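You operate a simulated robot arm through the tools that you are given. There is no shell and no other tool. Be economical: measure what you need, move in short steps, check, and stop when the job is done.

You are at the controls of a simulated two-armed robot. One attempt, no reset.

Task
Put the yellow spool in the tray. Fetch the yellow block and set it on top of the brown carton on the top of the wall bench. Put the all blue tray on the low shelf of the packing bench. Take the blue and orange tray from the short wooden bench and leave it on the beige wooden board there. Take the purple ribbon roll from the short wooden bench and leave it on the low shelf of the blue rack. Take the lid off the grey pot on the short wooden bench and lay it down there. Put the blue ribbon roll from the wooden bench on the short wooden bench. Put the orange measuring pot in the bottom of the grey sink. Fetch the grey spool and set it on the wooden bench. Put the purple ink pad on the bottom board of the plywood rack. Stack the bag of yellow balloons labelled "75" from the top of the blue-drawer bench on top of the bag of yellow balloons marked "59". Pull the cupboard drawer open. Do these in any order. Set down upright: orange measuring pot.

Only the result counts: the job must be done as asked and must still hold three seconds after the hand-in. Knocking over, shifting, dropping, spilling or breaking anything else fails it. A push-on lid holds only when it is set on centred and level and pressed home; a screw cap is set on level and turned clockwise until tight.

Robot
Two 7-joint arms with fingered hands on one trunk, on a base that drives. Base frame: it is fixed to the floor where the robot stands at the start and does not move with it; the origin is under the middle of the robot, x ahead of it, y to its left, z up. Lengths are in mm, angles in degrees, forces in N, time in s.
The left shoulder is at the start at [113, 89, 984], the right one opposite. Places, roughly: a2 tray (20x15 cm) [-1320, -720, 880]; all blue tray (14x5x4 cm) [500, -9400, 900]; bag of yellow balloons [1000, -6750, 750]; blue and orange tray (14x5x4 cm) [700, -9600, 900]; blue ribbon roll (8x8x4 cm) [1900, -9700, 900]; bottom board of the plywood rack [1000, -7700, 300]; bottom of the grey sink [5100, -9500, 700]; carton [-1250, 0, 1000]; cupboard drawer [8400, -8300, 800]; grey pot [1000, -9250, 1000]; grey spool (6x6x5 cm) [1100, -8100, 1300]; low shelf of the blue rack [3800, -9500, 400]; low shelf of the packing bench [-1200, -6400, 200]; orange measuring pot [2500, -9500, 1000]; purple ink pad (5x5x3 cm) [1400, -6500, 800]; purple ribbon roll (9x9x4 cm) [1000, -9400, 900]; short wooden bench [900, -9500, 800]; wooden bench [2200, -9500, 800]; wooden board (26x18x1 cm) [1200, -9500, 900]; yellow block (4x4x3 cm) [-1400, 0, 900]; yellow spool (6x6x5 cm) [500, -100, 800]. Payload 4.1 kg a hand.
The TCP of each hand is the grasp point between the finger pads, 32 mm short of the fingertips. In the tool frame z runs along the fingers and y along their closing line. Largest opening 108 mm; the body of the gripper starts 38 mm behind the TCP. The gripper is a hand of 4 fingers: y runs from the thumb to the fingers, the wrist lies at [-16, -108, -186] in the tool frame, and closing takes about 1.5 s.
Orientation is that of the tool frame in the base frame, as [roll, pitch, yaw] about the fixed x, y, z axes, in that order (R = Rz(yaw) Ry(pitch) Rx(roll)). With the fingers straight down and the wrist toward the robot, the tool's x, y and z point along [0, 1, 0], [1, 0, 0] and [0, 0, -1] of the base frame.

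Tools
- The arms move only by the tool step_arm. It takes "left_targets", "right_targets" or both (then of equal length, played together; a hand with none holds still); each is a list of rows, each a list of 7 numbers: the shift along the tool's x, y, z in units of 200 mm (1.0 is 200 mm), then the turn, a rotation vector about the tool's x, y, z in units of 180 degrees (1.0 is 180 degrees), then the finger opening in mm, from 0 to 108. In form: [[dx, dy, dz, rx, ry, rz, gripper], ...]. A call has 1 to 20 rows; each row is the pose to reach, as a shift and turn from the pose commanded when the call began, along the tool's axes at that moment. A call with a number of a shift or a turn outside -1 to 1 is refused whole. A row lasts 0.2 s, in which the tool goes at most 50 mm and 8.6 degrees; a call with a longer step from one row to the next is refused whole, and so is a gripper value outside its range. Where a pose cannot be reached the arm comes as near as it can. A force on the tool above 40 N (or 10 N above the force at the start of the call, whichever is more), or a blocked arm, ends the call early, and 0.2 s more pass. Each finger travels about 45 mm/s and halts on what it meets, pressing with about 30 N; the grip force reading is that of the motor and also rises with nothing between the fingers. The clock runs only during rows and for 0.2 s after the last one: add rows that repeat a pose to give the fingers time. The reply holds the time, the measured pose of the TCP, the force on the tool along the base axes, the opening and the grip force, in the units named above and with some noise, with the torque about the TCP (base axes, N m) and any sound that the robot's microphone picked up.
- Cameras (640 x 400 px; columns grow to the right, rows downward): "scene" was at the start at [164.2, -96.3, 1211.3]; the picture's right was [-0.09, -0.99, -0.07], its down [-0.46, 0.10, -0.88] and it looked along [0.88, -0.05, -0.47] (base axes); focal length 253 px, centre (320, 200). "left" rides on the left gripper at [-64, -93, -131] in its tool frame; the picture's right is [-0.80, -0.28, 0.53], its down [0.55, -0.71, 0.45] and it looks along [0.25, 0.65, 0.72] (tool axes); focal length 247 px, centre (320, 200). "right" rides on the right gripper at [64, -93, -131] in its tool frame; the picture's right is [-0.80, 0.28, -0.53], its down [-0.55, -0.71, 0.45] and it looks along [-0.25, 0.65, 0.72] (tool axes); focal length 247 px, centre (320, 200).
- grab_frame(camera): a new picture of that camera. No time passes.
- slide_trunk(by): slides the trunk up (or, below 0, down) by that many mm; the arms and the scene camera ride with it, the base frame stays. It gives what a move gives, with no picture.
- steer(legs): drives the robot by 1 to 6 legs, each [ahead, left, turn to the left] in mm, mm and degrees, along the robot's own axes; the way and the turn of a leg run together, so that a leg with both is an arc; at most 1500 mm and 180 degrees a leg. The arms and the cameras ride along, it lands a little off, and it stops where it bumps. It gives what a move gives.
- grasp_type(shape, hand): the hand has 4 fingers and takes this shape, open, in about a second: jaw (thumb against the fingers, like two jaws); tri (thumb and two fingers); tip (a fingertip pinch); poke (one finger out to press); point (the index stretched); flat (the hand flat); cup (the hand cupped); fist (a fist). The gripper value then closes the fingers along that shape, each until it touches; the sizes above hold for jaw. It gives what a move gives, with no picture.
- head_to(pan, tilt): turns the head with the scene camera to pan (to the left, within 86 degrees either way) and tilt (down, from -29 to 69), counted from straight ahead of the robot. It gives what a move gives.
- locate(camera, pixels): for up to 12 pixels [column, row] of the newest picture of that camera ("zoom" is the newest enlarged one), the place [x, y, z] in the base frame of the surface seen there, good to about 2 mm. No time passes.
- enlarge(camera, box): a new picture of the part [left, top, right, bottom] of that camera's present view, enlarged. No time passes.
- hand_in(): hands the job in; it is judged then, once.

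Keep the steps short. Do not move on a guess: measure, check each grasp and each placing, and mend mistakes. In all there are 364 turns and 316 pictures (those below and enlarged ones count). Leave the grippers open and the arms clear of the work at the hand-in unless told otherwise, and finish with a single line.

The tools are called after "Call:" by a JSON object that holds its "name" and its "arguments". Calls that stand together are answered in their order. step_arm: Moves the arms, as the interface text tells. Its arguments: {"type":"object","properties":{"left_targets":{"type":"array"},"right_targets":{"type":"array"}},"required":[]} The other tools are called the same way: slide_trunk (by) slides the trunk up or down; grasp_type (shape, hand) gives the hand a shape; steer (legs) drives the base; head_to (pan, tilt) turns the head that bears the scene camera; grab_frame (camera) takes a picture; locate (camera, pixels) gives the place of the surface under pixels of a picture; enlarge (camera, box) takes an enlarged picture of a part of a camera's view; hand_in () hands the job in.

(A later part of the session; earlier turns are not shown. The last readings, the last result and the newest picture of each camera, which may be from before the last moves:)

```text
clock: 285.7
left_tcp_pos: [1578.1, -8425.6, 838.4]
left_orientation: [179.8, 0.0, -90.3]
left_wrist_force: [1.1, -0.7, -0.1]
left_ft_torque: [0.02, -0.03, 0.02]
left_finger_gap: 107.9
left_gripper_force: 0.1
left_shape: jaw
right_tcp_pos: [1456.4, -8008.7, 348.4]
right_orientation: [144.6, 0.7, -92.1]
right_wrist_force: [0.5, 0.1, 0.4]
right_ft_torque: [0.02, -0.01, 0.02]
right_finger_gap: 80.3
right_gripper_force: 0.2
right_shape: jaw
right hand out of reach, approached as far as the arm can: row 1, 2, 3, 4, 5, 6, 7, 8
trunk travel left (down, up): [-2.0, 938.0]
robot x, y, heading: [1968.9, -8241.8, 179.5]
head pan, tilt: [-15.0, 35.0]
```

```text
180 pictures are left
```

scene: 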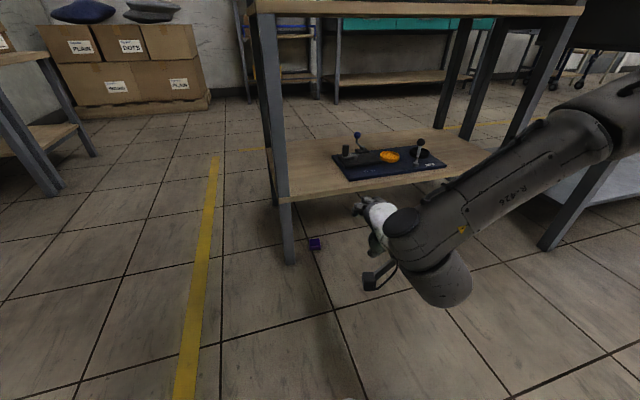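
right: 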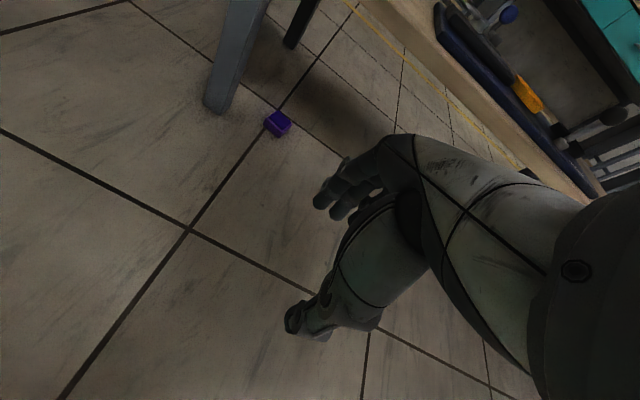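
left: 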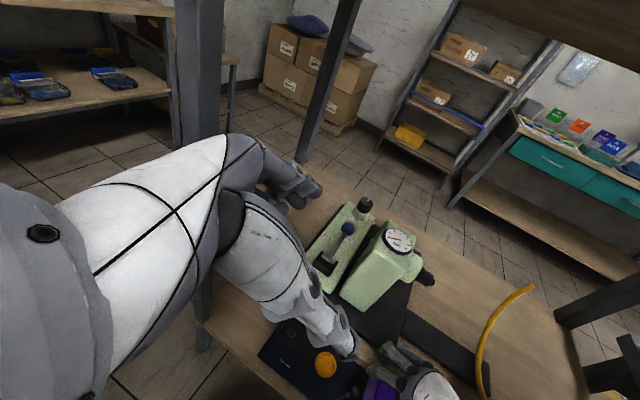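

The wrist cannot go below a certain height when reaching forward. I test a lower reach with the arm hanging at the robot's side.

Call:
{"name": "step_arm", "arguments": {"right_targets": [[-0.12, -0.08, -0.06, 0.033, 0, 0, 80], [-0.25, -0.16, -0.12, 0.066, 0, 0, 80], [-0.38, -0.25, -0.17, 0.1, 0, 0, 80], [-0.5, -0.33, -0.23, 0.13, 0, 0, 80], [-0.62, -0.41, -0.29, 0.165, 0, 0, 80], [-0.75, -0.49, -0.35, 0.197, 0, 0, 80], [-0.75, -0.49, -0.35, 0.197, 0, 0, 80]]}}

Call:
{"name": "step_arm", "arguments": {"right_targets": [[0, 0, 0.2, 0, 0, 0, 80], [0, 0, 0.4, 0, 0, 0, 80], [0, 0, 0.6, 0, 0, 0, 80], [0, 0, 0.8, 0, 0, 0, 80], [0, 0, 1.0, 0, 0, 0, 80]]}}

Call:
{"name": "step_arm", "arguments": {"right_targets": [[0, 0, 0.2, 0, 0, 0, 80], [0, 0, 0.4, 0, 0, 0, 80], [0, 0, 0.6, 0, 0, 0, 80], [0, 0, 0.8, 0, 0, 0, 80], [0, 0, 0.8, 0, 0, 0, 80]]}}

```text
clock: 287.3
left_tcp_pos: [1577.0, -8424.5, 838.5]
left_orientation: [179.9, 0.0, -90.4]
left_wrist_force: [0.1, 0.7, 0.5]
left_ft_torque: [-0.02, 0.0, 0.0]
left_finger_gap: 107.8
left_gripper_force: 0.0
left_shape: jaw
right_tcp_pos: [1588.8, -7868.5, 356.4]
right_orientation: [-179.9, 0.7, -92.1]
right_wrist_force: [0.7, -0.6, -0.1]
right_ft_torque: [0.04, -0.01, 0.03]
right_finger_gap: 80.3
right_gripper_force: 0.1
right_shape: jaw
right hand out of reach, approached as far as the arm can: row 1, 2
trunk travel left (down, up): [-2.0, 938.0]
robot x, y, heading: [1968.5, -8243.0, 179.4]
head pan, tilt: [-15.0, 35.0]
```

```text
clock: 288.5
left_tcp_pos: [1577.8, -8426.2, 838.4]
left_orientation: [179.9, 0.0, -90.3]
left_wrist_force: [-0.3, 0.3, -0.6]
left_ft_torque: [0.01, 0.01, 0.0]
left_finger_gap: 107.9
left_gripper_force: 0.1
left_shape: jaw
right_tcp_pos: [1591.2, -7866.6, 154.4]
right_orientation: [-179.9, 0.7, -92.2]
right_wrist_force: [-0.9, -0.5, 0.1]
right_ft_torque: [0.05, -0.01, -0.01]
right_finger_gap: 80.2
right_gripper_force: 0.1
right_shape: jaw
trunk travel left (down, up): [-2.0, 938.0]
robot x, y, heading: [1965.9, -8240.2, 179.6]
head pan, tilt: [-15.0, 35.0]
```

```text
clock: 289.4
left_tcp_pos: [1578.7, -8426.4, 839.9]
left_orientation: [180.0, 0.0, -90.3]
left_wrist_force: [0.6, -0.5, 0.1]
left_ft_torque: [-0.04, 0.0, 0.03]
left_finger_gap: 108.0
left_gripper_force: 0.0
left_shape: jaw
right_tcp_pos: [1586.5, -7866.8, 32.5]
right_orientation: [179.0, 0.5, -91.9]
right_wrist_force: [1.4, 0.8, 13.9]
right_ft_torque: [-0.01, -0.5, -0.06]
right_finger_gap: 79.9
right_gripper_force: 0.1
right_shape: jaw
trunk travel left (down, up): [-2.0, 938.0]
robot x, y, heading: [1970.6, -8244.2, 179.3]
head pan, tilt: [-15.0, 35.0]
stopped in row 4 (right hand): the force on the tool passed its limit at 74 N (the readings are from after the stop); the commanded pose is now the measured one
```

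At the robot's side the hand reaches the floor. I raise to z ≈ 75, tilt 15° forward, then position the base so that the pad lies at this spot.

Call:
{"name": "step_arm", "arguments": {"right_targets": [[0, 0, -0.1, 0, 0, 0, 80], [0, 0, -0.2, -0.03, 0, 0, 80], [0, 0, -0.22, -0.06, 0, 0, 80], [0, 0, -0.22, -0.089, 0, 0, 80], [0, 0, -0.22, -0.089, 0, 0, 80]]}}

Call:
{"name": "steer", "arguments": {"legs": [[0, 188, 0]]}}

Call:
{"name": "grab_frame", "arguments": {"camera": "right"}}

Call:
{"name": "grab_frame", "arguments": {"camera": "scene"}}

```text
clock: 290.6
left_tcp_pos: [1577.5, -8425.0, 838.2]
left_orientation: [179.9, 0.0, -90.3]
left_wrist_force: [0.0, 0.0, -0.2]
left_ft_torque: [-0.02, 0.01, 0.03]
left_finger_gap: 108.1
left_gripper_force: 0.1
left_shape: jaw
right_tcp_pos: [1589.2, -7866.7, 73.9]
right_orientation: [163.2, 0.6, -92.1]
right_wrist_force: [0.6, 0.6, -0.1]
right_ft_torque: [0.02, -0.01, 0.0]
right_finger_gap: 80.2
right_gripper_force: 0.0
right_shape: jaw
trunk travel left (down, up): [-2.0, 938.0]
robot x, y, heading: [1968.6, -8241.6, 179.7]
head pan, tilt: [-15.0, 35.0]
```

```text
clock: 292.1
left_tcp_pos: [1575.7, -8611.5, 838.8]
left_orientation: [179.9, 0.0, -90.2]
left_wrist_force: [-0.3, -0.9, 0.6]
left_ft_torque: [-0.03, 0.02, 0.03]
left_finger_gap: 108.0
left_gripper_force: 0.1
left_shape: jaw
right_tcp_pos: [1587.2, -8052.7, 73.7]
right_orientation: [163.3, 0.5, -91.9]
right_wrist_force: [0.0, -1.3, 0.2]
right_ft_torque: [0.0, 0.0, -0.01]
right_finger_gap: 80.0
right_gripper_force: 0.0
right_shape: jaw
trunk travel left (down, up): [-2.0, 938.0]
robot x, y, heading: [1970.2, -8431.5, 179.8]
head pan, tilt: [-15.0, 35.0]
```

```text
179 pictures are left
```

right: 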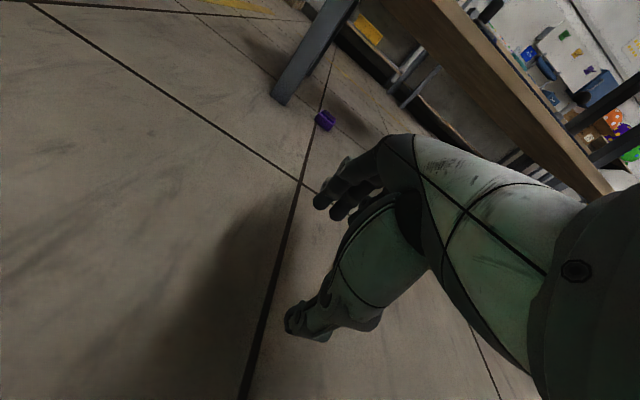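

```text
178 pictures are left
```

scene: 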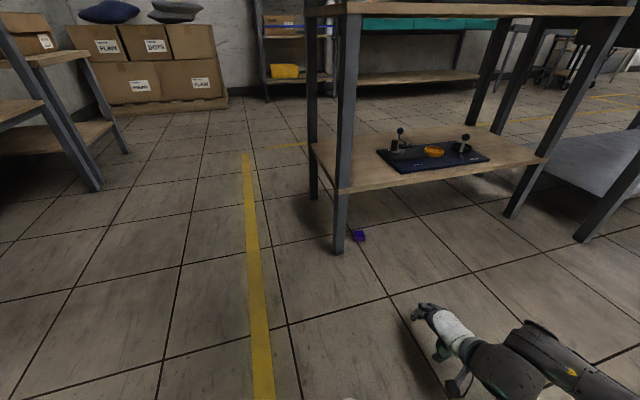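

Hand is aligned in y with the pad. I drive forward 300 mm and check.

Call:
{"name": "locate", "arguments": {"camera": "scene", "pixels": [[358, 234], [355, 240], [362, 233]]}}

Call:
{"name": "steer", "arguments": {"legs": [[300, 0, 0]]}}

Call:
{"name": "grab_frame", "arguments": {"camera": "right"}}

Call:
{"name": "grab_frame", "arguments": {"camera": "scene"}}

```text
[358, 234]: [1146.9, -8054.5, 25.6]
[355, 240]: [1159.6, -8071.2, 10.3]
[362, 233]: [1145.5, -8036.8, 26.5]
```

```text
clock: 294.1
left_tcp_pos: [1282.9, -8606.9, 838.5]
left_orientation: [179.9, 0.1, -90.5]
left_wrist_force: [-0.4, 0.0, -0.4]
left_ft_torque: [-0.01, 0.0, 0.03]
left_finger_gap: 107.9
left_gripper_force: 0.1
left_shape: jaw
right_tcp_pos: [1294.4, -8047.4, 73.6]
right_orientation: [163.3, 0.5, -92.3]
right_wrist_force: [0.1, 0.6, 0.2]
right_ft_torque: [-0.01, 0.01, -0.03]
right_finger_gap: 80.1
right_gripper_force: 0.1
right_shape: jaw
trunk travel left (down, up): [-2.0, 938.0]
robot x, y, heading: [1675.5, -8427.6, 179.4]
head pan, tilt: [-15.0, 35.0]
```

```text
177 pictures are left
```

right: 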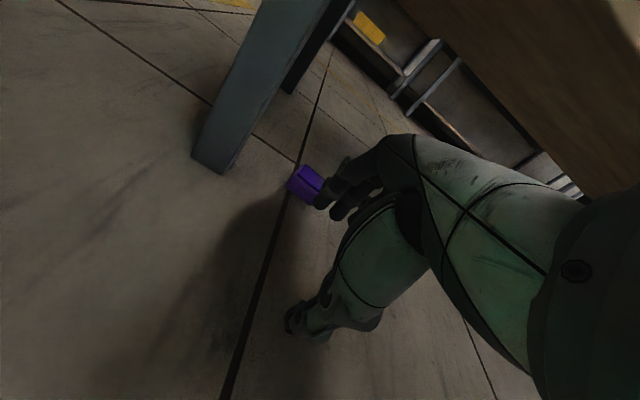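

```text
176 pictures are left
```

scene: 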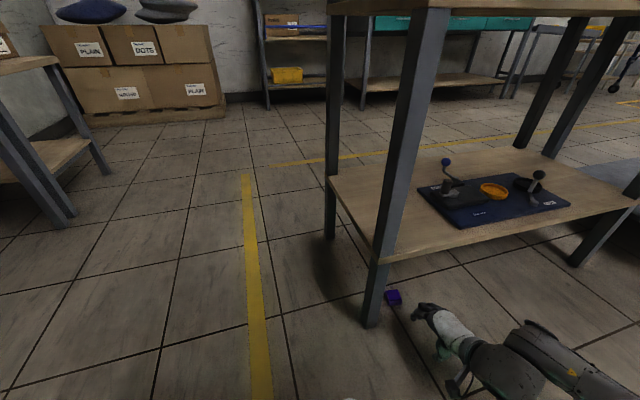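

Call:
{"name": "steer", "arguments": {"legs": [[100, 0, 0]]}}

Call:
{"name": "step_arm", "arguments": {"right_targets": [[0.03, 0.1, 0.02, 0, 0, 0, 80], [0.04, 0.2, 0.05, 0, 0, 0, 80], [0.04, 0.24, 0.07, 0, 0, 0, 80], [0.04, 0.24, 0.07, 0, 0, 0, 80]]}}

Call:
{"name": "grab_frame", "arguments": {"camera": "right"}}

Call:
{"name": "grab_frame", "arguments": {"camera": "scene"}}

```text
clock: 295.3
left_tcp_pos: [1182.1, -8606.4, 838.2]
left_orientation: [179.9, -0.1, -90.6]
left_wrist_force: [-0.4, -0.8, 0.1]
left_ft_torque: [0.01, -0.03, 0.0]
left_finger_gap: 108.0
left_gripper_force: 0.2
left_shape: jaw
right_tcp_pos: [1196.0, -8047.8, 74.6]
right_orientation: [163.2, 0.6, -92.2]
right_wrist_force: [-0.3, 0.8, 0.3]
right_ft_torque: [0.03, 0.01, -0.02]
right_finger_gap: 80.1
right_gripper_force: 0.1
right_shape: jaw
trunk travel left (down, up): [-2.0, 938.0]
robot x, y, heading: [1575.5, -8426.2, 179.6]
head pan, tilt: [-15.0, 35.0]
```

```text
clock: 296.3
left_tcp_pos: [1182.7, -8606.4, 837.8]
left_orientation: [179.9, 0.0, -90.5]
left_wrist_force: [-0.5, -0.7, 1.4]
left_ft_torque: [-0.01, 0.02, 0.01]
left_finger_gap: 107.9
left_gripper_force: 0.0
left_shape: jaw
right_tcp_pos: [1143.7, -8052.9, 74.4]
right_orientation: [163.3, 0.6, -92.1]
right_wrist_force: [0.2, 0.5, 0.3]
right_ft_torque: [0.02, -0.02, 0.02]
right_finger_gap: 79.8
right_gripper_force: 0.0
right_shape: jaw
trunk travel left (down, up): [-2.0, 938.0]
robot x, y, heading: [1575.6, -8424.2, 179.5]
head pan, tilt: [-15.0, 35.0]
```

```text
175 pictures are left
```

right: 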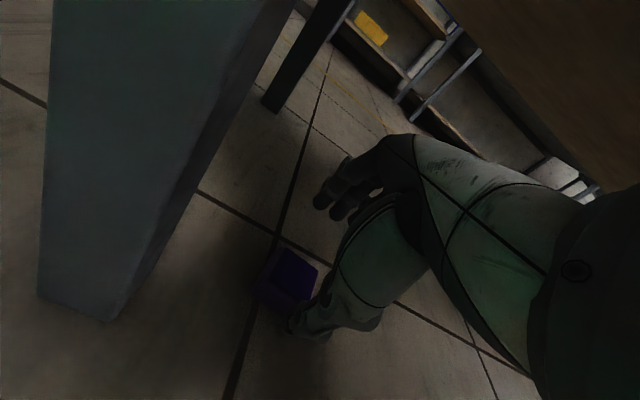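

```text
174 pictures are left
```

scene: 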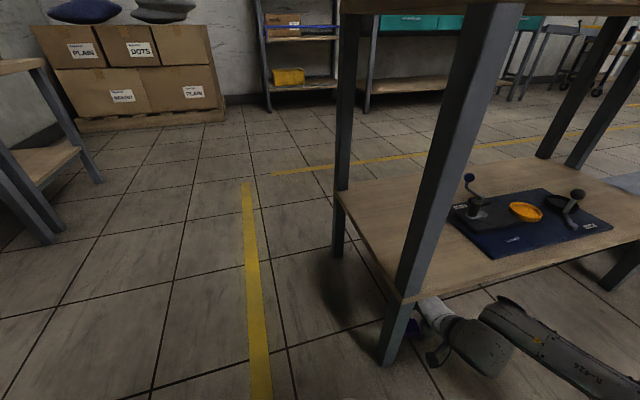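

Call:
{"name": "locate", "arguments": {"camera": "right", "pixels": [[290, 268], [285, 290], [272, 262], [305, 260], [310, 280], [265, 285]]}}

Call:
{"name": "enlarge", "arguments": {"camera": "right", "box": [230, 180, 400, 350]}}

```text
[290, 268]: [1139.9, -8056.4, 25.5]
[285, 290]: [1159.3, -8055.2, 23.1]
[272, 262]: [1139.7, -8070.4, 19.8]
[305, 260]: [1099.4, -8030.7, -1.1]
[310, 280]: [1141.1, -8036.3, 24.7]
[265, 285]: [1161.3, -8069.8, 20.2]
```

```text
2.35 times, centred on (315, 265) of right
```

zoom: 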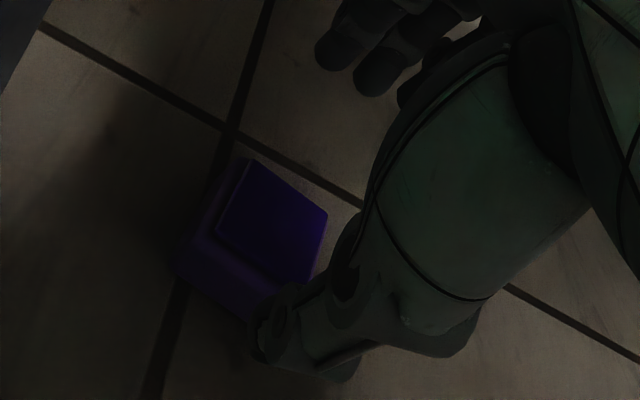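

Pad is between thumb and fingers. I rotate the hand back to vertical while descending to z ≈ 40.

Call:
{"name": "step_arm", "arguments": {"right_targets": [[0, -0.02, 0.03, 0.03, 0, 0, 84], [0, -0.04, 0.07, 0.06, 0, 0, 84], [0, -0.06, 0.11, 0.093, 0, 0, 84], [0, -0.074, 0.155, 0.093, 0, 0, 84], [0, -0.074, 0.155, 0.093, 0, 0, 84]]}}

Call:
{"name": "enlarge", "arguments": {"camera": "right", "box": [230, 180, 400, 350]}}

```text
clock: 297.5
left_tcp_pos: [1181.5, -8601.1, 837.2]
left_orientation: [179.8, -0.2, -90.7]
left_wrist_force: [-0.9, 0.2, 0.6]
left_ft_torque: [-0.01, -0.02, -0.01]
left_finger_gap: 108.0
left_gripper_force: 0.0
left_shape: jaw
right_tcp_pos: [1158.0, -8050.7, 33.1]
right_orientation: [-179.3, 0.4, -92.6]
right_wrist_force: [0.0, 0.4, 6.1]
right_ft_torque: [0.09, 0.26, -0.07]
right_finger_gap: 83.8
right_gripper_force: 0.1
right_shape: jaw
trunk travel left (down, up): [-2.0, 938.0]
robot x, y, heading: [1573.2, -8423.5, 179.4]
head pan, tilt: [-15.0, 35.0]
```

```text
2.35 times, centred on (315, 265) of right
```

zoom: 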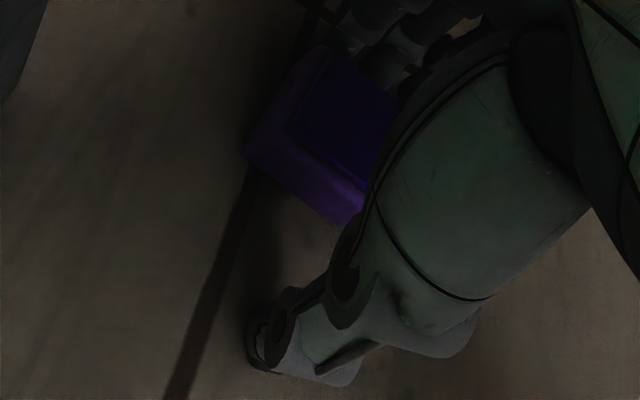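

The fingers are on both sides of the pad. I close.

Call:
{"name": "step_arm", "arguments": {"right_targets": [[0, 0.02, -0.02, 0, 0, 0, 70], [0, 0.03, -0.02, 0, 0, 0, 50], [0, 0.03, -0.02, 0, 0, 0, 30], [0, 0.03, -0.02, 0, 0, 0, 10], [0, 0.03, -0.02, 0, 0, 0, 10], [0, 0.03, -0.02, 0, 0, 0, 10], [0, 0.03, -0.02, 0, 0, 0, 10]]}}

Call:
{"name": "enlarge", "arguments": {"camera": "right", "box": [230, 180, 400, 350]}}

```text
clock: 298.1
left_tcp_pos: [1180.9, -8598.4, 837.8]
left_orientation: [180.0, -0.1, -91.2]
left_wrist_force: [0.2, 0.3, 1.1]
left_ft_torque: [-0.02, 0.0, 0.03]
left_finger_gap: 108.0
left_gripper_force: 0.1
left_shape: jaw
right_tcp_pos: [1160.0, -8049.9, 33.0]
right_orientation: [-178.8, -0.1, -92.8]
right_wrist_force: [-17.8, 1.3, 44.5]
right_ft_torque: [0.28, 2.92, -0.05]
right_finger_gap: 66.0
right_gripper_force: 0.0
right_shape: jaw
trunk travel left (down, up): [-2.0, 938.0]
robot x, y, heading: [1574.8, -8422.4, 178.6]
head pan, tilt: [-15.0, 35.0]
stopped in row 2 (right hand): the force on the tool passed its limit at 45 N (the readings are from after the stop); the commanded pose is now the measured one
```

```text
2.35 times, centred on (315, 265) of right
```

zoom: 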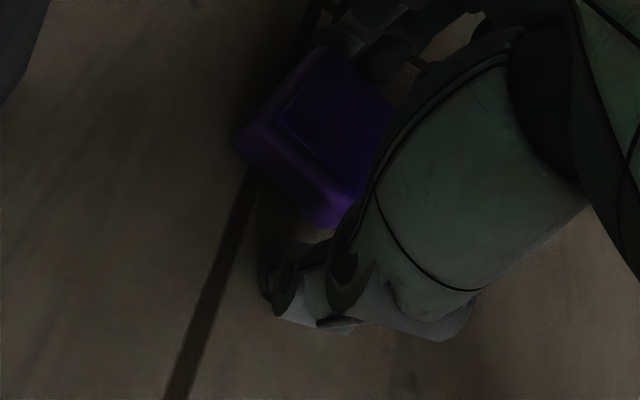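

The fingertips pressed on the floor. I raise 10 mm and close again.

Call:
{"name": "step_arm", "arguments": {"right_targets": [[0, 0, -0.05, 0, 0, 0, 66], [0, 0.02, -0.06, 0, 0, 0, 60], [0, 0.03, -0.06, 0, 0, 0, 45], [0, 0.03, -0.06, 0, 0, 0, 30], [0, 0.03, -0.06, 0, 0, 0, 10], [0, 0.03, -0.06, 0, 0, 0, 10], [0, 0.03, -0.06, 0, 0, 0, 10]]}}

Call:
{"name": "enlarge", "arguments": {"camera": "right", "box": [230, 180, 400, 350]}}

```text
clock: 298.7
left_tcp_pos: [1181.5, -8597.6, 839.5]
left_orientation: [-180.0, -0.1, -91.5]
left_wrist_force: [0.5, -0.1, -0.4]
left_ft_torque: [-0.02, -0.04, 0.0]
left_finger_gap: 107.8
left_gripper_force: 0.1
left_shape: jaw
right_tcp_pos: [1174.6, -8048.9, 35.1]
right_orientation: [-176.7, -0.1, -93.2]
right_wrist_force: [-0.5, -0.2, 0.4]
right_ft_torque: [-0.05, -0.02, 0.0]
right_finger_gap: 51.5
right_gripper_force: 0.1
right_shape: jaw
trunk travel left (down, up): [-2.0, 938.0]
robot x, y, heading: [1580.0, -8427.7, 178.3]
head pan, tilt: [-15.0, 35.0]
stopped in row 3 (right hand): the force on the tool passed its limit at 59 N (the readings are from after the stop); the commanded pose is now the measured one
```

```text
2.35 times, centred on (315, 265) of right
```

zoom: 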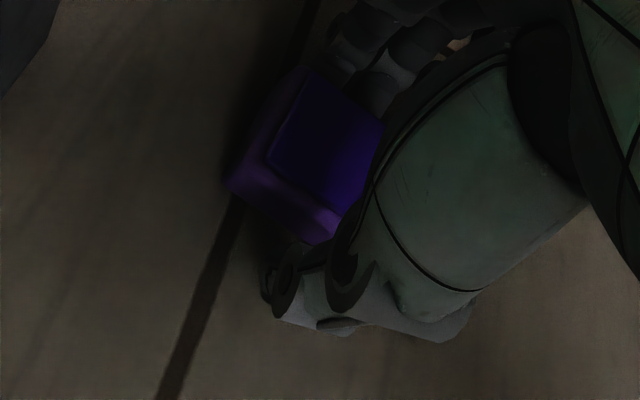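

Call:
{"name": "head_to", "arguments": {"pan": -30, "tilt": 50}}

Call:
{"name": "grab_frame", "arguments": {"camera": "scene"}}

```text
clock: 299.5
left_tcp_pos: [1182.1, -8597.2, 838.1]
left_orientation: [180.0, -0.2, -91.6]
left_wrist_force: [0.0, 0.4, 0.2]
left_ft_torque: [-0.02, 0.01, -0.05]
left_finger_gap: 107.8
left_gripper_force: 0.0
left_shape: jaw
right_tcp_pos: [1173.6, -8048.3, 35.6]
right_orientation: [-177.1, -0.1, -93.1]
right_wrist_force: [-0.2, -0.2, 0.1]
right_ft_torque: [-0.02, 0.01, -0.02]
right_finger_gap: 45.7
right_gripper_force: 0.1
right_shape: jaw
trunk travel left (down, up): [-2.0, 938.0]
robot x, y, heading: [1576.2, -8422.6, 178.4]
head pan, tilt: [-30.0, 50.0]
```

```text
169 pictures are left
```

scene: 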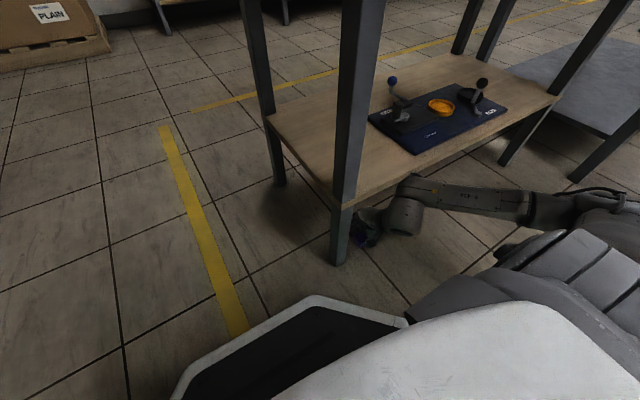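

The wrist is just below the board's edge, so I should not raise here. I close the fingers in place and then drive straight back.

Call:
{"name": "step_arm", "arguments": {"right_targets": [[0, 0, 0, 0, 0, 0, 35], [0, 0, 0, 0, 0, 0, 20], [0, 0, 0, 0, 0, 0, 10], [0, 0, 0, 0, 0, 0, 10], [0, 0, 0, 0, 0, 0, 10]]}}

Call:
{"name": "enlarge", "arguments": {"camera": "right", "box": [230, 180, 400, 350]}}

```text
clock: 300.7
left_tcp_pos: [1182.7, -8595.3, 837.4]
left_orientation: [179.9, -0.2, -91.6]
left_wrist_force: [-0.4, 0.0, 0.0]
left_ft_torque: [-0.02, -0.01, 0.01]
left_finger_gap: 108.0
left_gripper_force: 0.1
left_shape: jaw
right_tcp_pos: [1173.3, -8048.7, 35.2]
right_orientation: [-177.0, -0.1, -93.1]
right_wrist_force: [0.8, 0.4, 0.8]
right_ft_torque: [-0.02, 0.0, -0.03]
right_finger_gap: 39.4
right_gripper_force: 29.7
right_shape: jaw
trunk travel left (down, up): [-2.0, 938.0]
robot x, y, heading: [1581.5, -8426.9, 178.2]
head pan, tilt: [-30.0, 50.0]
```

```text
2.35 times, centred on (315, 265) of right
```

zoom: 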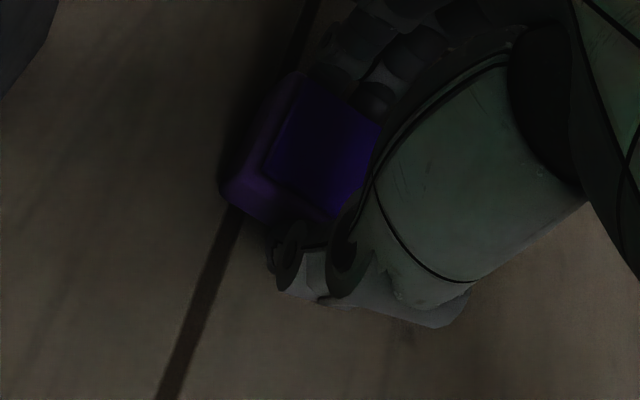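

Gripped (39 mm as before). I drive straight back 250 mm, sliding it out.

Call:
{"name": "steer", "arguments": {"legs": [[-250, 0, 0]]}}

Call:
{"name": "step_arm", "arguments": {"right_targets": [[0, 0, -0.2, 0, 0, 0, 10], [0, 0, -0.4, 0, 0, 0, 10], [0, 0, -0.6, 0, 0, 0, 10], [0, 0, -0.8, 0, 0, 0, 10], [0, 0, -1.0, 0, 0, 0, 10]]}}

Call:
{"name": "grab_frame", "arguments": {"camera": "right"}}

```text
clock: 302.5
left_tcp_pos: [1428.9, -8603.6, 837.7]
left_orientation: [179.9, -0.1, -91.6]
left_wrist_force: [0.8, 0.2, -0.4]
left_ft_torque: [0.01, 0.03, 0.0]
left_finger_gap: 107.8
left_gripper_force: 0.1
left_shape: jaw
right_tcp_pos: [1415.9, -8056.8, 40.4]
right_orientation: [-177.5, 0.1, -93.1]
right_wrist_force: [0.9, 0.1, -0.8]
right_ft_torque: [0.03, -0.01, 0.01]
right_finger_gap: 39.5
right_gripper_force: 29.6
right_shape: jaw
trunk travel left (down, up): [-2.0, 938.0]
robot x, y, heading: [1824.8, -8435.3, 178.3]
head pan, tilt: [-30.0, 50.0]
```

```text
clock: 303.7
left_tcp_pos: [1428.7, -8604.4, 838.3]
left_orientation: [179.9, 0.0, -91.7]
left_wrist_force: [-0.5, -0.1, 0.0]
left_ft_torque: [-0.02, -0.02, 0.0]
left_finger_gap: 108.2
left_gripper_force: 0.2
left_shape: jaw
right_tcp_pos: [1410.6, -8055.6, 240.9]
right_orientation: [-177.5, 0.1, -93.1]
right_wrist_force: [-0.4, 0.2, -0.3]
right_ft_torque: [-0.02, 0.0, -0.02]
right_finger_gap: 39.1
right_gripper_force: 29.9
right_shape: jaw
trunk travel left (down, up): [-2.0, 938.0]
robot x, y, heading: [1823.3, -8430.2, 178.3]
head pan, tilt: [-30.0, 50.0]
```

```text
167 pictures are left
```

right: 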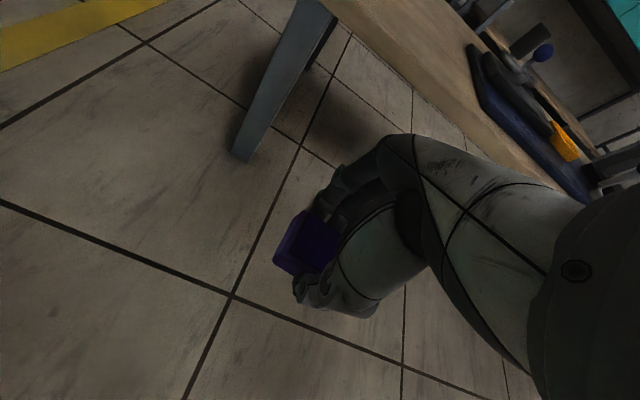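

Pad in hand. Raise to TCP z ≈ 400 and drive forward 262 mm so that it is over the bottom board.

Call:
{"name": "step_arm", "arguments": {"right_targets": [[0, 0, -0.2, 0, 0, 0, 10], [-0.01, 0, -0.4, 0, 0, 0, 10], [-0.03, 0, -0.6, 0, 0, 0, 10], [-0.05, 0, -0.8, 0, 0, 0, 10], [-0.05, 0, -0.8, 0, 0, 0, 10]]}}

Call:
{"name": "steer", "arguments": {"legs": [[262, 0, 0]]}}

Call:
{"name": "grab_frame", "arguments": {"camera": "scene"}}

Call:
{"name": "grab_frame", "arguments": {"camera": "right"}}

```text
clock: 304.9
left_tcp_pos: [1428.3, -8603.7, 837.4]
left_orientation: [179.9, 0.0, -91.6]
left_wrist_force: [-0.1, -0.4, -0.1]
left_ft_torque: [0.0, 0.01, 0.0]
left_finger_gap: 107.9
left_gripper_force: 0.0
left_shape: jaw
right_tcp_pos: [1400.6, -8045.3, 398.6]
right_orientation: [-177.5, 0.2, -93.2]
right_wrist_force: [-0.1, 0.2, -0.6]
right_ft_torque: [0.01, 0.02, -0.01]
right_finger_gap: 39.1
right_gripper_force: 29.8
right_shape: jaw
trunk travel left (down, up): [-2.0, 938.0]
robot x, y, heading: [1822.4, -8433.8, 178.1]
head pan, tilt: [-30.0, 50.0]
```

```text
clock: 306.8
left_tcp_pos: [1167.5, -8598.3, 837.5]
left_orientation: [179.9, 0.0, -91.3]
left_wrist_force: [0.4, 0.1, 0.2]
left_ft_torque: [-0.02, 0.04, 0.01]
left_finger_gap: 108.1
left_gripper_force: 0.0
left_shape: jaw
right_tcp_pos: [1138.7, -8038.4, 398.2]
right_orientation: [-177.4, 0.1, -93.0]
right_wrist_force: [-0.3, 0.4, -0.3]
right_ft_torque: [-0.03, 0.02, -0.02]
right_finger_gap: 39.1
right_gripper_force: 29.9
right_shape: jaw
trunk travel left (down, up): [-2.0, 938.0]
robot x, y, heading: [1561.6, -8423.2, 178.3]
head pan, tilt: [-30.0, 50.0]
```

```text
166 pictures are left
```

scene: 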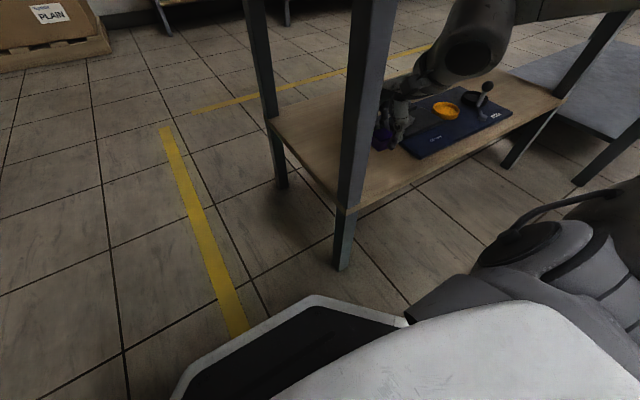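

```text
165 pictures are left
```

right: 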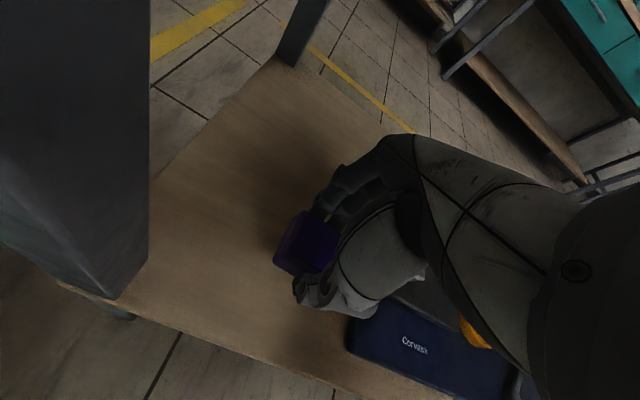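

Over the free part of the board. Lower 60 mm, release, rise.

Call:
{"name": "step_arm", "arguments": {"right_targets": [[0, 0, 0.12, 0, 0, 0, 10], [0, 0, 0.24, 0, 0, 0, 10], [0, 0, 0.29, 0, 0, 0, 10], [0, 0, 0.305, 0, 0, 0, 10], [0, 0, 0.305, 0, 0, 0, 10]]}}

Call:
{"name": "grab_frame", "arguments": {"camera": "right"}}

```text
clock: 308.0
left_tcp_pos: [1166.9, -8599.2, 838.3]
left_orientation: [179.9, 0.0, -91.4]
left_wrist_force: [0.4, 0.5, 0.3]
left_ft_torque: [-0.02, -0.02, -0.03]
left_finger_gap: 107.7
left_gripper_force: 0.0
left_shape: jaw
right_tcp_pos: [1141.0, -8040.2, 336.0]
right_orientation: [-177.5, 0.2, -93.0]
right_wrist_force: [-0.8, 0.8, -0.5]
right_ft_torque: [0.0, 0.01, 0.0]
right_finger_gap: 39.2
right_gripper_force: 30.0
right_shape: jaw
trunk travel left (down, up): [-2.0, 938.0]
robot x, y, heading: [1563.4, -8426.4, 178.2]
head pan, tilt: [-30.0, 50.0]
```

```text
164 pictures are left
```

right: 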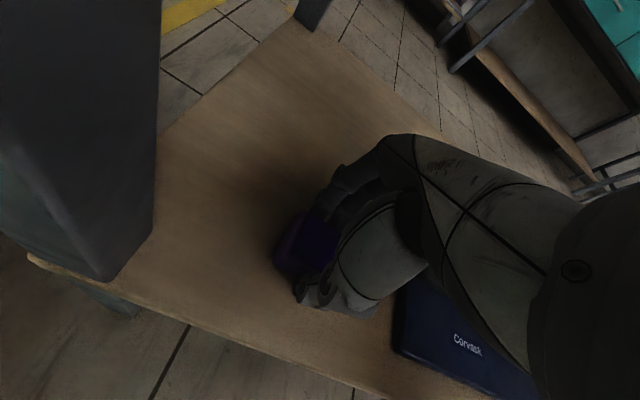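

Call:
{"name": "step_arm", "arguments": {"right_targets": [[0, 0, 0.01, 0, 0, 0, 25], [0, 0, 0.01, 0, 0, 0, 45], [0, 0, 0.01, 0, 0, 0, 62], [0, 0, 0.01, 0, 0, 0, 70], [0, 0, 0.01, 0, 0, 0, 70], [0, 0, -0.1, 0, 0, 0, 70], [0, 0, -0.3, 0, 0, 0, 70], [0, 0, -0.4, 0, 0, 0, 80], [0, 0, -0.4, 0, 0, 0, 80]]}}

Call:
{"name": "steer", "arguments": {"legs": [[-300, 0, 0]]}}

Call:
{"name": "head_to", "arguments": {"pan": -25, "tilt": 35}}

Call:
{"name": "grab_frame", "arguments": {"camera": "scene"}}

```text
clock: 310.0
left_tcp_pos: [1166.5, -8598.7, 838.4]
left_orientation: [179.9, 0.0, -91.4]
left_wrist_force: [0.1, -0.6, -0.2]
left_ft_torque: [0.0, -0.02, 0.01]
left_finger_gap: 107.9
left_gripper_force: 0.1
left_shape: jaw
right_tcp_pos: [1133.6, -8039.4, 417.4]
right_orientation: [-177.5, 0.1, -93.0]
right_wrist_force: [0.2, 0.1, 0.1]
right_ft_torque: [-0.01, 0.04, -0.01]
right_finger_gap: 79.7
right_gripper_force: 0.0
right_shape: jaw
trunk travel left (down, up): [-2.0, 938.0]
robot x, y, heading: [1561.2, -8427.3, 178.2]
head pan, tilt: [-30.0, 50.0]
```

```text
clock: 312.1
left_tcp_pos: [1470.4, -8607.7, 837.7]
left_orientation: [179.9, -0.1, -91.4]
left_wrist_force: [0.3, -0.8, 0.1]
left_ft_torque: [-0.01, 0.01, 0.02]
left_finger_gap: 108.0
left_gripper_force: 0.0
left_shape: jaw
right_tcp_pos: [1437.7, -8048.0, 417.4]
right_orientation: [-177.4, 0.1, -93.0]
right_wrist_force: [0.3, -1.0, -0.2]
right_ft_torque: [0.01, -0.04, 0.0]
right_finger_gap: 79.5
right_gripper_force: 0.0
right_shape: jaw
trunk travel left (down, up): [-2.0, 938.0]
robot x, y, heading: [1866.2, -8433.5, 178.3]
head pan, tilt: [-30.0, 50.0]
```

```text
clock: 312.8
left_tcp_pos: [1468.9, -8607.2, 837.9]
left_orientation: [179.9, 0.0, -91.4]
left_wrist_force: [-0.2, 0.1, -0.3]
left_ft_torque: [0.01, 0.05, -0.02]
left_finger_gap: 108.1
left_gripper_force: 0.0
left_shape: jaw
right_tcp_pos: [1437.6, -8047.5, 417.6]
right_orientation: [-177.5, 0.1, -92.9]
right_wrist_force: [-0.6, 0.0, -0.9]
right_ft_torque: [0.02, 0.0, -0.03]
right_finger_gap: 79.8
right_gripper_force: 0.0
right_shape: jaw
trunk travel left (down, up): [-2.0, 938.0]
robot x, y, heading: [1865.7, -8431.2, 178.4]
head pan, tilt: [-25.0, 35.0]
```

```text
163 pictures are left
```

scene: 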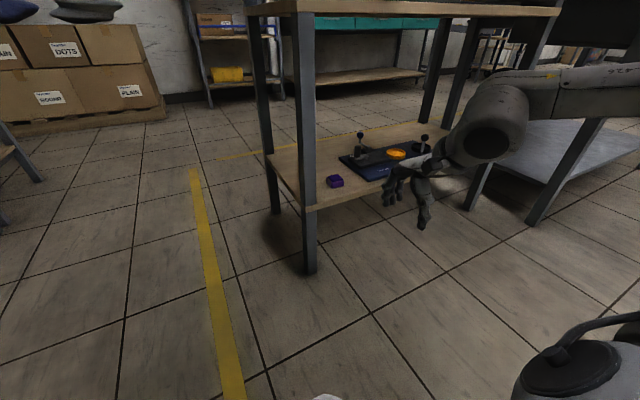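

The ink pad is on the bottom board. Next the grey spool on top of this rack: raise the trunk fully.

Call:
{"name": "slide_trunk", "arguments": {"by": 400}}

Call:
{"name": "slide_trunk", "arguments": {"by": 400}}

Call:
{"name": "slide_trunk", "arguments": {"by": 100}}

Call:
{"name": "head_to", "arguments": {"pan": -20, "tilt": 30}}

Call:
{"name": "grab_frame", "arguments": {"camera": "scene"}}

```text
clock: 316.6
left_tcp_pos: [1469.9, -8606.1, 1238.0]
left_orientation: [-180.0, 0.0, -91.4]
left_wrist_force: [0.9, -0.4, 0.4]
left_ft_torque: [-0.02, 0.01, 0.02]
left_finger_gap: 108.0
left_gripper_force: 0.1
left_shape: jaw
right_tcp_pos: [1435.7, -8047.4, 817.0]
right_orientation: [-177.4, 0.2, -92.9]
right_wrist_force: [0.9, 0.6, -0.2]
right_ft_torque: [-0.03, 0.02, 0.01]
right_finger_gap: 79.8
right_gripper_force: 0.0
right_shape: jaw
trunk travel left (down, up): [-402.0, 538.0]
robot x, y, heading: [1865.7, -8432.1, 178.8]
head pan, tilt: [-25.0, 35.0]
```

```text
clock: 320.5
left_tcp_pos: [1470.1, -8607.6, 1638.0]
left_orientation: [179.9, 0.0, -91.5]
left_wrist_force: [0.5, 0.7, -1.1]
left_ft_torque: [0.01, 0.0, -0.01]
left_finger_gap: 107.8
left_gripper_force: 0.0
left_shape: jaw
right_tcp_pos: [1437.2, -8046.6, 1217.4]
right_orientation: [-177.5, 0.1, -92.9]
right_wrist_force: [-0.2, -0.5, 0.6]
right_ft_torque: [-0.02, 0.0, 0.0]
right_finger_gap: 79.5
right_gripper_force: 0.1
right_shape: jaw
trunk travel left (down, up): [-802.0, 138.0]
robot x, y, heading: [1866.7, -8434.1, 178.2]
head pan, tilt: [-25.0, 35.0]
```

```text
clock: 321.8
left_tcp_pos: [1470.4, -8606.9, 1738.5]
left_orientation: [180.0, 0.0, -91.4]
left_wrist_force: [-0.2, -0.5, -0.8]
left_ft_torque: [-0.01, 0.0, -0.03]
left_finger_gap: 108.1
left_gripper_force: 0.2
left_shape: jaw
right_tcp_pos: [1437.6, -8046.5, 1317.7]
right_orientation: [-177.5, 0.1, -92.9]
right_wrist_force: [0.0, -1.4, -0.4]
right_ft_torque: [0.0, -0.05, 0.0]
right_finger_gap: 79.5
right_gripper_force: 0.1
right_shape: jaw
trunk travel left (down, up): [-902.0, 38.0]
robot x, y, heading: [1866.4, -8433.5, 178.4]
head pan, tilt: [-25.0, 35.0]
```

```text
clock: 322.5
left_tcp_pos: [1470.6, -8608.2, 1738.0]
left_orientation: [179.9, 0.2, -91.4]
left_wrist_force: [0.0, -0.8, -0.8]
left_ft_torque: [-0.03, 0.02, 0.01]
left_finger_gap: 108.1
left_gripper_force: 0.1
left_shape: jaw
right_tcp_pos: [1437.1, -8046.8, 1317.7]
right_orientation: [-177.5, 0.1, -92.8]
right_wrist_force: [0.8, -0.9, -0.4]
right_ft_torque: [-0.01, 0.02, 0.02]
right_finger_gap: 79.6
right_gripper_force: 0.0
right_shape: jaw
trunk travel left (down, up): [-902.0, 38.0]
robot x, y, heading: [1865.0, -8433.8, 178.3]
head pan, tilt: [-20.0, 30.0]
```

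```text
162 pictures are left
```

scene: 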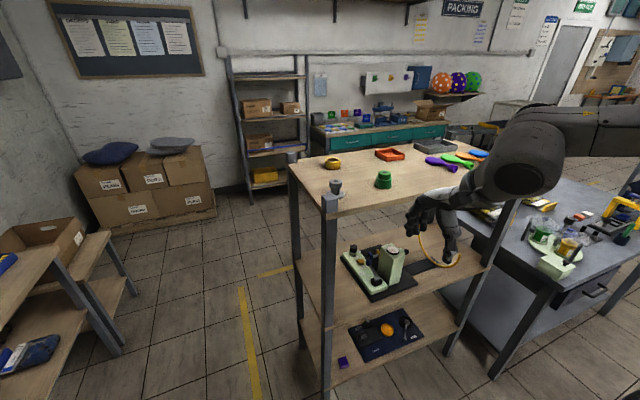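

The grey spool is at (334,187) near the corner post. I measure.

Call:
{"name": "enlarge", "arguments": {"camera": "scene", "box": [285, 140, 425, 230]}}

Call:
{"name": "locate", "arguments": {"camera": "scene", "pixels": [[334, 182], [334, 190], [329, 186], [340, 186], [334, 198], [329, 203], [345, 205], [384, 177], [332, 163], [290, 175], [326, 210], [375, 205]]}}

```text
4.44 times, centred on (355, 185) of scene
```

zoom: 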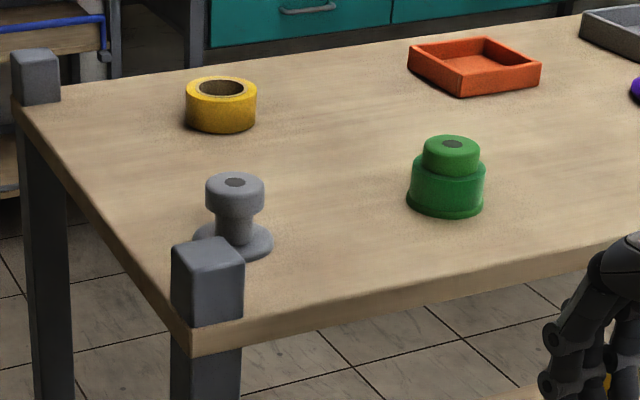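

```text
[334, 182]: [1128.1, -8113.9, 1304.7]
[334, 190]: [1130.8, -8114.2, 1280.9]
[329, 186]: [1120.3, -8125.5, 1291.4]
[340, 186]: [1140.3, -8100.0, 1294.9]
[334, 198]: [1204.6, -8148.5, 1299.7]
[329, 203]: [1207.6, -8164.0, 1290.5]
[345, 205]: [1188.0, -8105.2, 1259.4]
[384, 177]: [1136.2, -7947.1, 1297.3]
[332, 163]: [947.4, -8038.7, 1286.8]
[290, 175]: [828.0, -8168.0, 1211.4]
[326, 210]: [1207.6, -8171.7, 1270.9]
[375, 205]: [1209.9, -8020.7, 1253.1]
```

Spool at (1122,-8110), top ≈ 1308, corner post nub at (1205,-8150). I raise the right hand and drive nearer.

Call:
{"name": "step_arm", "arguments": {"right_targets": [[0, 0, -0.2, 0, 0, 0, 80], [0, 0, -0.4, 0.014, 0, 0, 80], [0, 0, -0.5, 0.014, 0, 0, 80]]}}

Call:
{"name": "steer", "arguments": {"legs": [[180, -140, 0]]}}

Call:
{"name": "head_to", "arguments": {"pan": -20, "tilt": 40}}

Call:
{"name": "grab_frame", "arguments": {"camera": "scene"}}

Call:
{"name": "grab_frame", "arguments": {"camera": "right"}}

```text
clock: 323.3
left_tcp_pos: [1468.7, -8604.9, 1738.9]
left_orientation: [-180.0, -0.2, -91.3]
left_wrist_force: [-1.0, 0.0, 0.3]
left_ft_torque: [-0.02, 0.0, 0.02]
left_finger_gap: 108.0
left_gripper_force: 0.0
left_shape: jaw
right_tcp_pos: [1431.7, -8044.9, 1419.1]
right_orientation: [-175.0, 0.0, -93.0]
right_wrist_force: [0.3, 0.0, -0.5]
right_ft_torque: [0.01, -0.01, 0.02]
right_finger_gap: 80.0
right_gripper_force: 0.0
right_shape: jaw
trunk travel left (down, up): [-902.0, 38.0]
robot x, y, heading: [1863.2, -8431.8, 178.7]
head pan, tilt: [-20.0, 30.0]
```

```text
clock: 325.0
left_tcp_pos: [1299.6, -8468.3, 1738.4]
left_orientation: [179.6, 0.0, -91.3]
left_wrist_force: [-0.3, 0.4, 0.4]
left_ft_torque: [0.03, 0.05, -0.01]
left_finger_gap: 108.0
left_gripper_force: 0.0
left_shape: jaw
right_tcp_pos: [1260.2, -7907.4, 1422.1]
right_orientation: [-175.1, 0.1, -93.0]
right_wrist_force: [1.0, -0.3, 0.2]
right_ft_torque: [0.0, 0.03, -0.04]
right_finger_gap: 79.7
right_gripper_force: 0.0
right_shape: jaw
trunk travel left (down, up): [-902.0, 38.0]
robot x, y, heading: [1691.1, -8289.0, 178.7]
head pan, tilt: [-20.0, 30.0]
```

```text
clock: 325.7
left_tcp_pos: [1294.9, -8466.0, 1737.7]
left_orientation: [179.8, 0.0, -91.3]
left_wrist_force: [-0.4, 0.4, -0.3]
left_ft_torque: [0.02, 0.0, 0.0]
left_finger_gap: 107.9
left_gripper_force: 0.0
left_shape: jaw
right_tcp_pos: [1256.7, -7905.4, 1419.6]
right_orientation: [-175.1, 0.1, -92.8]
right_wrist_force: [0.0, 1.0, 0.1]
right_ft_torque: [-0.01, 0.02, -0.02]
right_finger_gap: 79.8
right_gripper_force: 0.0
right_shape: jaw
trunk travel left (down, up): [-902.0, 38.0]
robot x, y, heading: [1689.2, -8288.7, 178.6]
head pan, tilt: [-20.0, 40.0]
```

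```text
160 pictures are left
```

scene: 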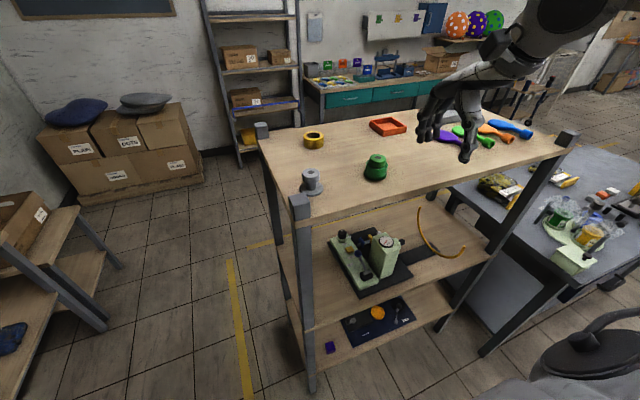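

```text
159 pictures are left
```

right: 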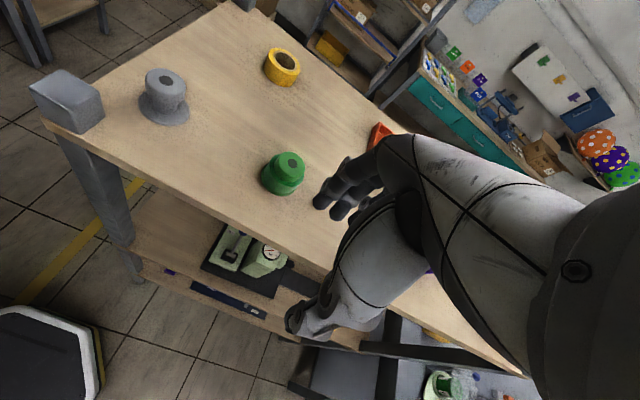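

Call:
{"name": "locate", "arguments": {"camera": "right", "pixels": [[165, 78], [165, 88], [152, 82], [180, 82], [165, 118], [145, 110], [188, 112], [100, 100], [200, 140], [290, 160]]}}

```text
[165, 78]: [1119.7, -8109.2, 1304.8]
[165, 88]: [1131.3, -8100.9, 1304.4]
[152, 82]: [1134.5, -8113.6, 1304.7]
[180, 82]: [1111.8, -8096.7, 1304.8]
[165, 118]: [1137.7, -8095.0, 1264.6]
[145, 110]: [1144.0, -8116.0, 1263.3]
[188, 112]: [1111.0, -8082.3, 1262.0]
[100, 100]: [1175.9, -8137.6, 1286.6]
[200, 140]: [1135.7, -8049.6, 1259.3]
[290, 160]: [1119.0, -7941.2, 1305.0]
```

Spool axis (1120,-8108). I move the right hand over it at height.

Call:
{"name": "step_arm", "arguments": {"right_targets": [[0.2, 0.12, 0.04, -0.007, 0, 0, 80], [0.4, 0.25, 0.08, -0.014, 0, 0, 80], [0.6, 0.37, 0.12, -0.021, 0, 0, 80], [0.8, 0.5, 0.16, -0.028, 0, 0, 80], [1.0, 0.6, 0.2, -0.028, 0, 0, 80], [1.0, 0.635, 0.2, -0.028, 0, 0, 80]]}}

Call:
{"name": "grab_frame", "arguments": {"camera": "right"}}

```text
clock: 327.1
left_tcp_pos: [1292.7, -8463.1, 1739.2]
left_orientation: [-180.0, 0.0, -91.3]
left_wrist_force: [0.7, -0.6, 0.0]
left_ft_torque: [-0.03, 0.0, 0.01]
left_finger_gap: 108.0
left_gripper_force: 0.1
left_shape: jaw
right_tcp_pos: [1119.9, -8095.0, 1366.9]
right_orientation: [179.9, 0.0, -92.9]
right_wrist_force: [-0.7, 0.2, -0.1]
right_ft_torque: [-0.04, 0.02, 0.02]
right_finger_gap: 80.0
right_gripper_force: 0.1
right_shape: jaw
trunk travel left (down, up): [-902.0, 38.0]
robot x, y, heading: [1686.5, -8287.4, 178.4]
head pan, tilt: [-20.0, 40.0]
```

```text
158 pictures are left
```

right: 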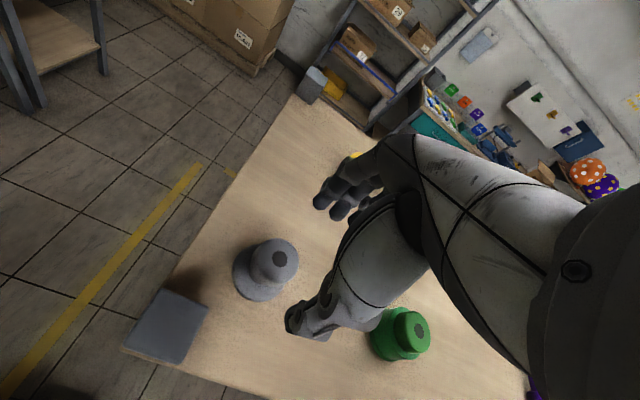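

Shift 13 mm in -y, descend to z 1298, and close.

Call:
{"name": "step_arm", "arguments": {"right_targets": [[0.065, 0, 0, 0, 0, 0, 80], [0.065, 0, 0.12, 0, 0, 0, 80], [0.065, 0, 0.24, 0, 0, 0, 80], [0.065, 0, 0.34, 0, 0, 0, 80], [0.065, 0, 0.34, 0, 0, 0, 60], [0.065, 0, 0.34, 0, 0, 0, 40], [0.065, 0, 0.34, 0, 0, 0, 20], [0.065, 0, 0.34, 0, 0, 0, 0], [0.065, 0, 0.34, 0, 0, 0, 0], [0.065, 0, 0.34, 0, 0, 0, 0], [0.065, 0, 0.34, 0, 0, 0, 0]]}}

Call:
{"name": "grab_frame", "arguments": {"camera": "right"}}

```text
clock: 329.5
left_tcp_pos: [1293.6, -8464.8, 1737.9]
left_orientation: [179.8, -0.1, -91.4]
left_wrist_force: [-0.7, -0.3, 0.3]
left_ft_torque: [-0.01, 0.0, 0.0]
left_finger_gap: 108.0
left_gripper_force: 0.1
left_shape: jaw
right_tcp_pos: [1132.6, -8101.5, 1310.8]
right_orientation: [180.0, 0.0, -92.9]
right_wrist_force: [1.0, 0.1, -0.4]
right_ft_torque: [-0.04, -0.02, 0.0]
right_finger_gap: 8.7
right_gripper_force: 29.7
right_shape: jaw
right hand out of reach, approached as far as the arm can: row 1, 2, 3, 4, 5, 6, 7, 8, 9, 10, 11
trunk travel left (down, up): [-902.0, 38.0]
robot x, y, heading: [1688.1, -8286.9, 178.5]
head pan, tilt: [-20.0, 40.0]
```

```text
157 pictures are left
```

right: 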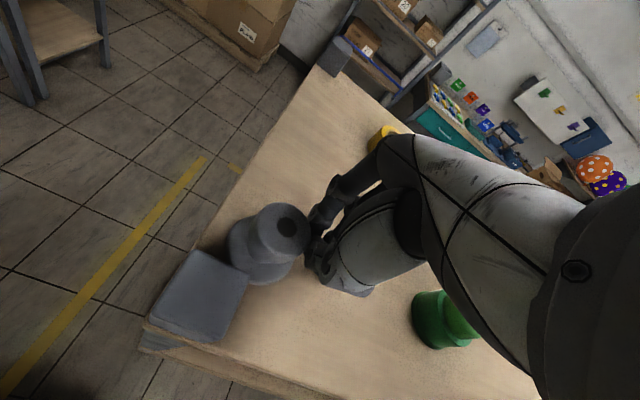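

Out of reach toward the body's middle; the fingers closed beside the spool's edge. I open, raise, and shift the base left 110 mm.

Call:
{"name": "step_arm", "arguments": {"right_targets": [[0, 0, 0, 0, 0, 0, 30], [0, 0, 0, 0, 0, 0, 60], [0, 0, 0, 0, 0, 0, 80], [0, 0, -0.1, 0, 0, 0, 80], [0, 0, -0.3, 0, 0, 0, 80], [0, 0, -0.45, 0, 0, 0, 80]]}}

Call:
{"name": "grab_frame", "arguments": {"camera": "right"}}

Call:
{"name": "steer", "arguments": {"legs": [[0, 110, 0]]}}

```text
clock: 330.9
left_tcp_pos: [1295.6, -8465.7, 1738.0]
left_orientation: [179.8, -0.1, -91.3]
left_wrist_force: [-0.4, -1.1, 0.8]
left_ft_torque: [-0.04, 0.0, -0.04]
left_finger_gap: 108.0
left_gripper_force: 0.2
left_shape: jaw
right_tcp_pos: [1134.8, -8100.0, 1402.2]
right_orientation: [-180.0, 0.0, -92.8]
right_wrist_force: [-0.9, -0.3, -0.3]
right_ft_torque: [0.05, 0.03, -0.04]
right_finger_gap: 80.0
right_gripper_force: 0.1
right_shape: jaw
trunk travel left (down, up): [-902.0, 38.0]
robot x, y, heading: [1689.9, -8289.3, 178.6]
head pan, tilt: [-20.0, 40.0]
```

```text
156 pictures are left
```

right: 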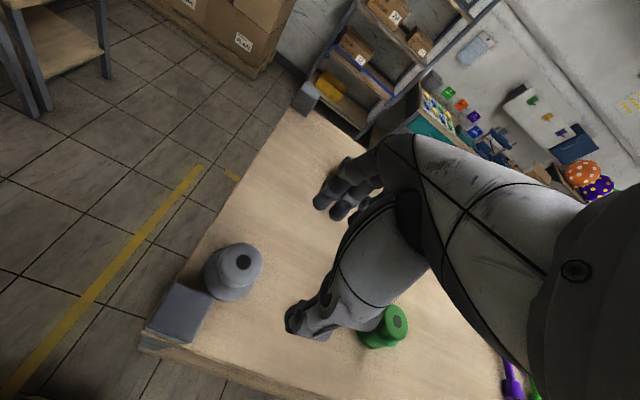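

```text
clock: 332.1
left_tcp_pos: [1292.2, -8566.9, 1738.2]
left_orientation: [179.9, -0.4, -91.3]
left_wrist_force: [-0.2, 0.3, -0.2]
left_ft_torque: [-0.05, -0.02, -0.01]
left_finger_gap: 107.9
left_gripper_force: 0.1
left_shape: jaw
right_tcp_pos: [1131.6, -8201.0, 1401.3]
right_orientation: [179.9, -0.3, -92.9]
right_wrist_force: [-0.5, 0.6, 0.1]
right_ft_torque: [-0.09, -0.02, -0.01]
right_finger_gap: 79.7
right_gripper_force: 0.1
right_shape: jaw
trunk travel left (down, up): [-902.0, 38.0]
robot x, y, heading: [1686.4, -8398.1, 178.7]
head pan, tilt: [-20.0, 40.0]
```

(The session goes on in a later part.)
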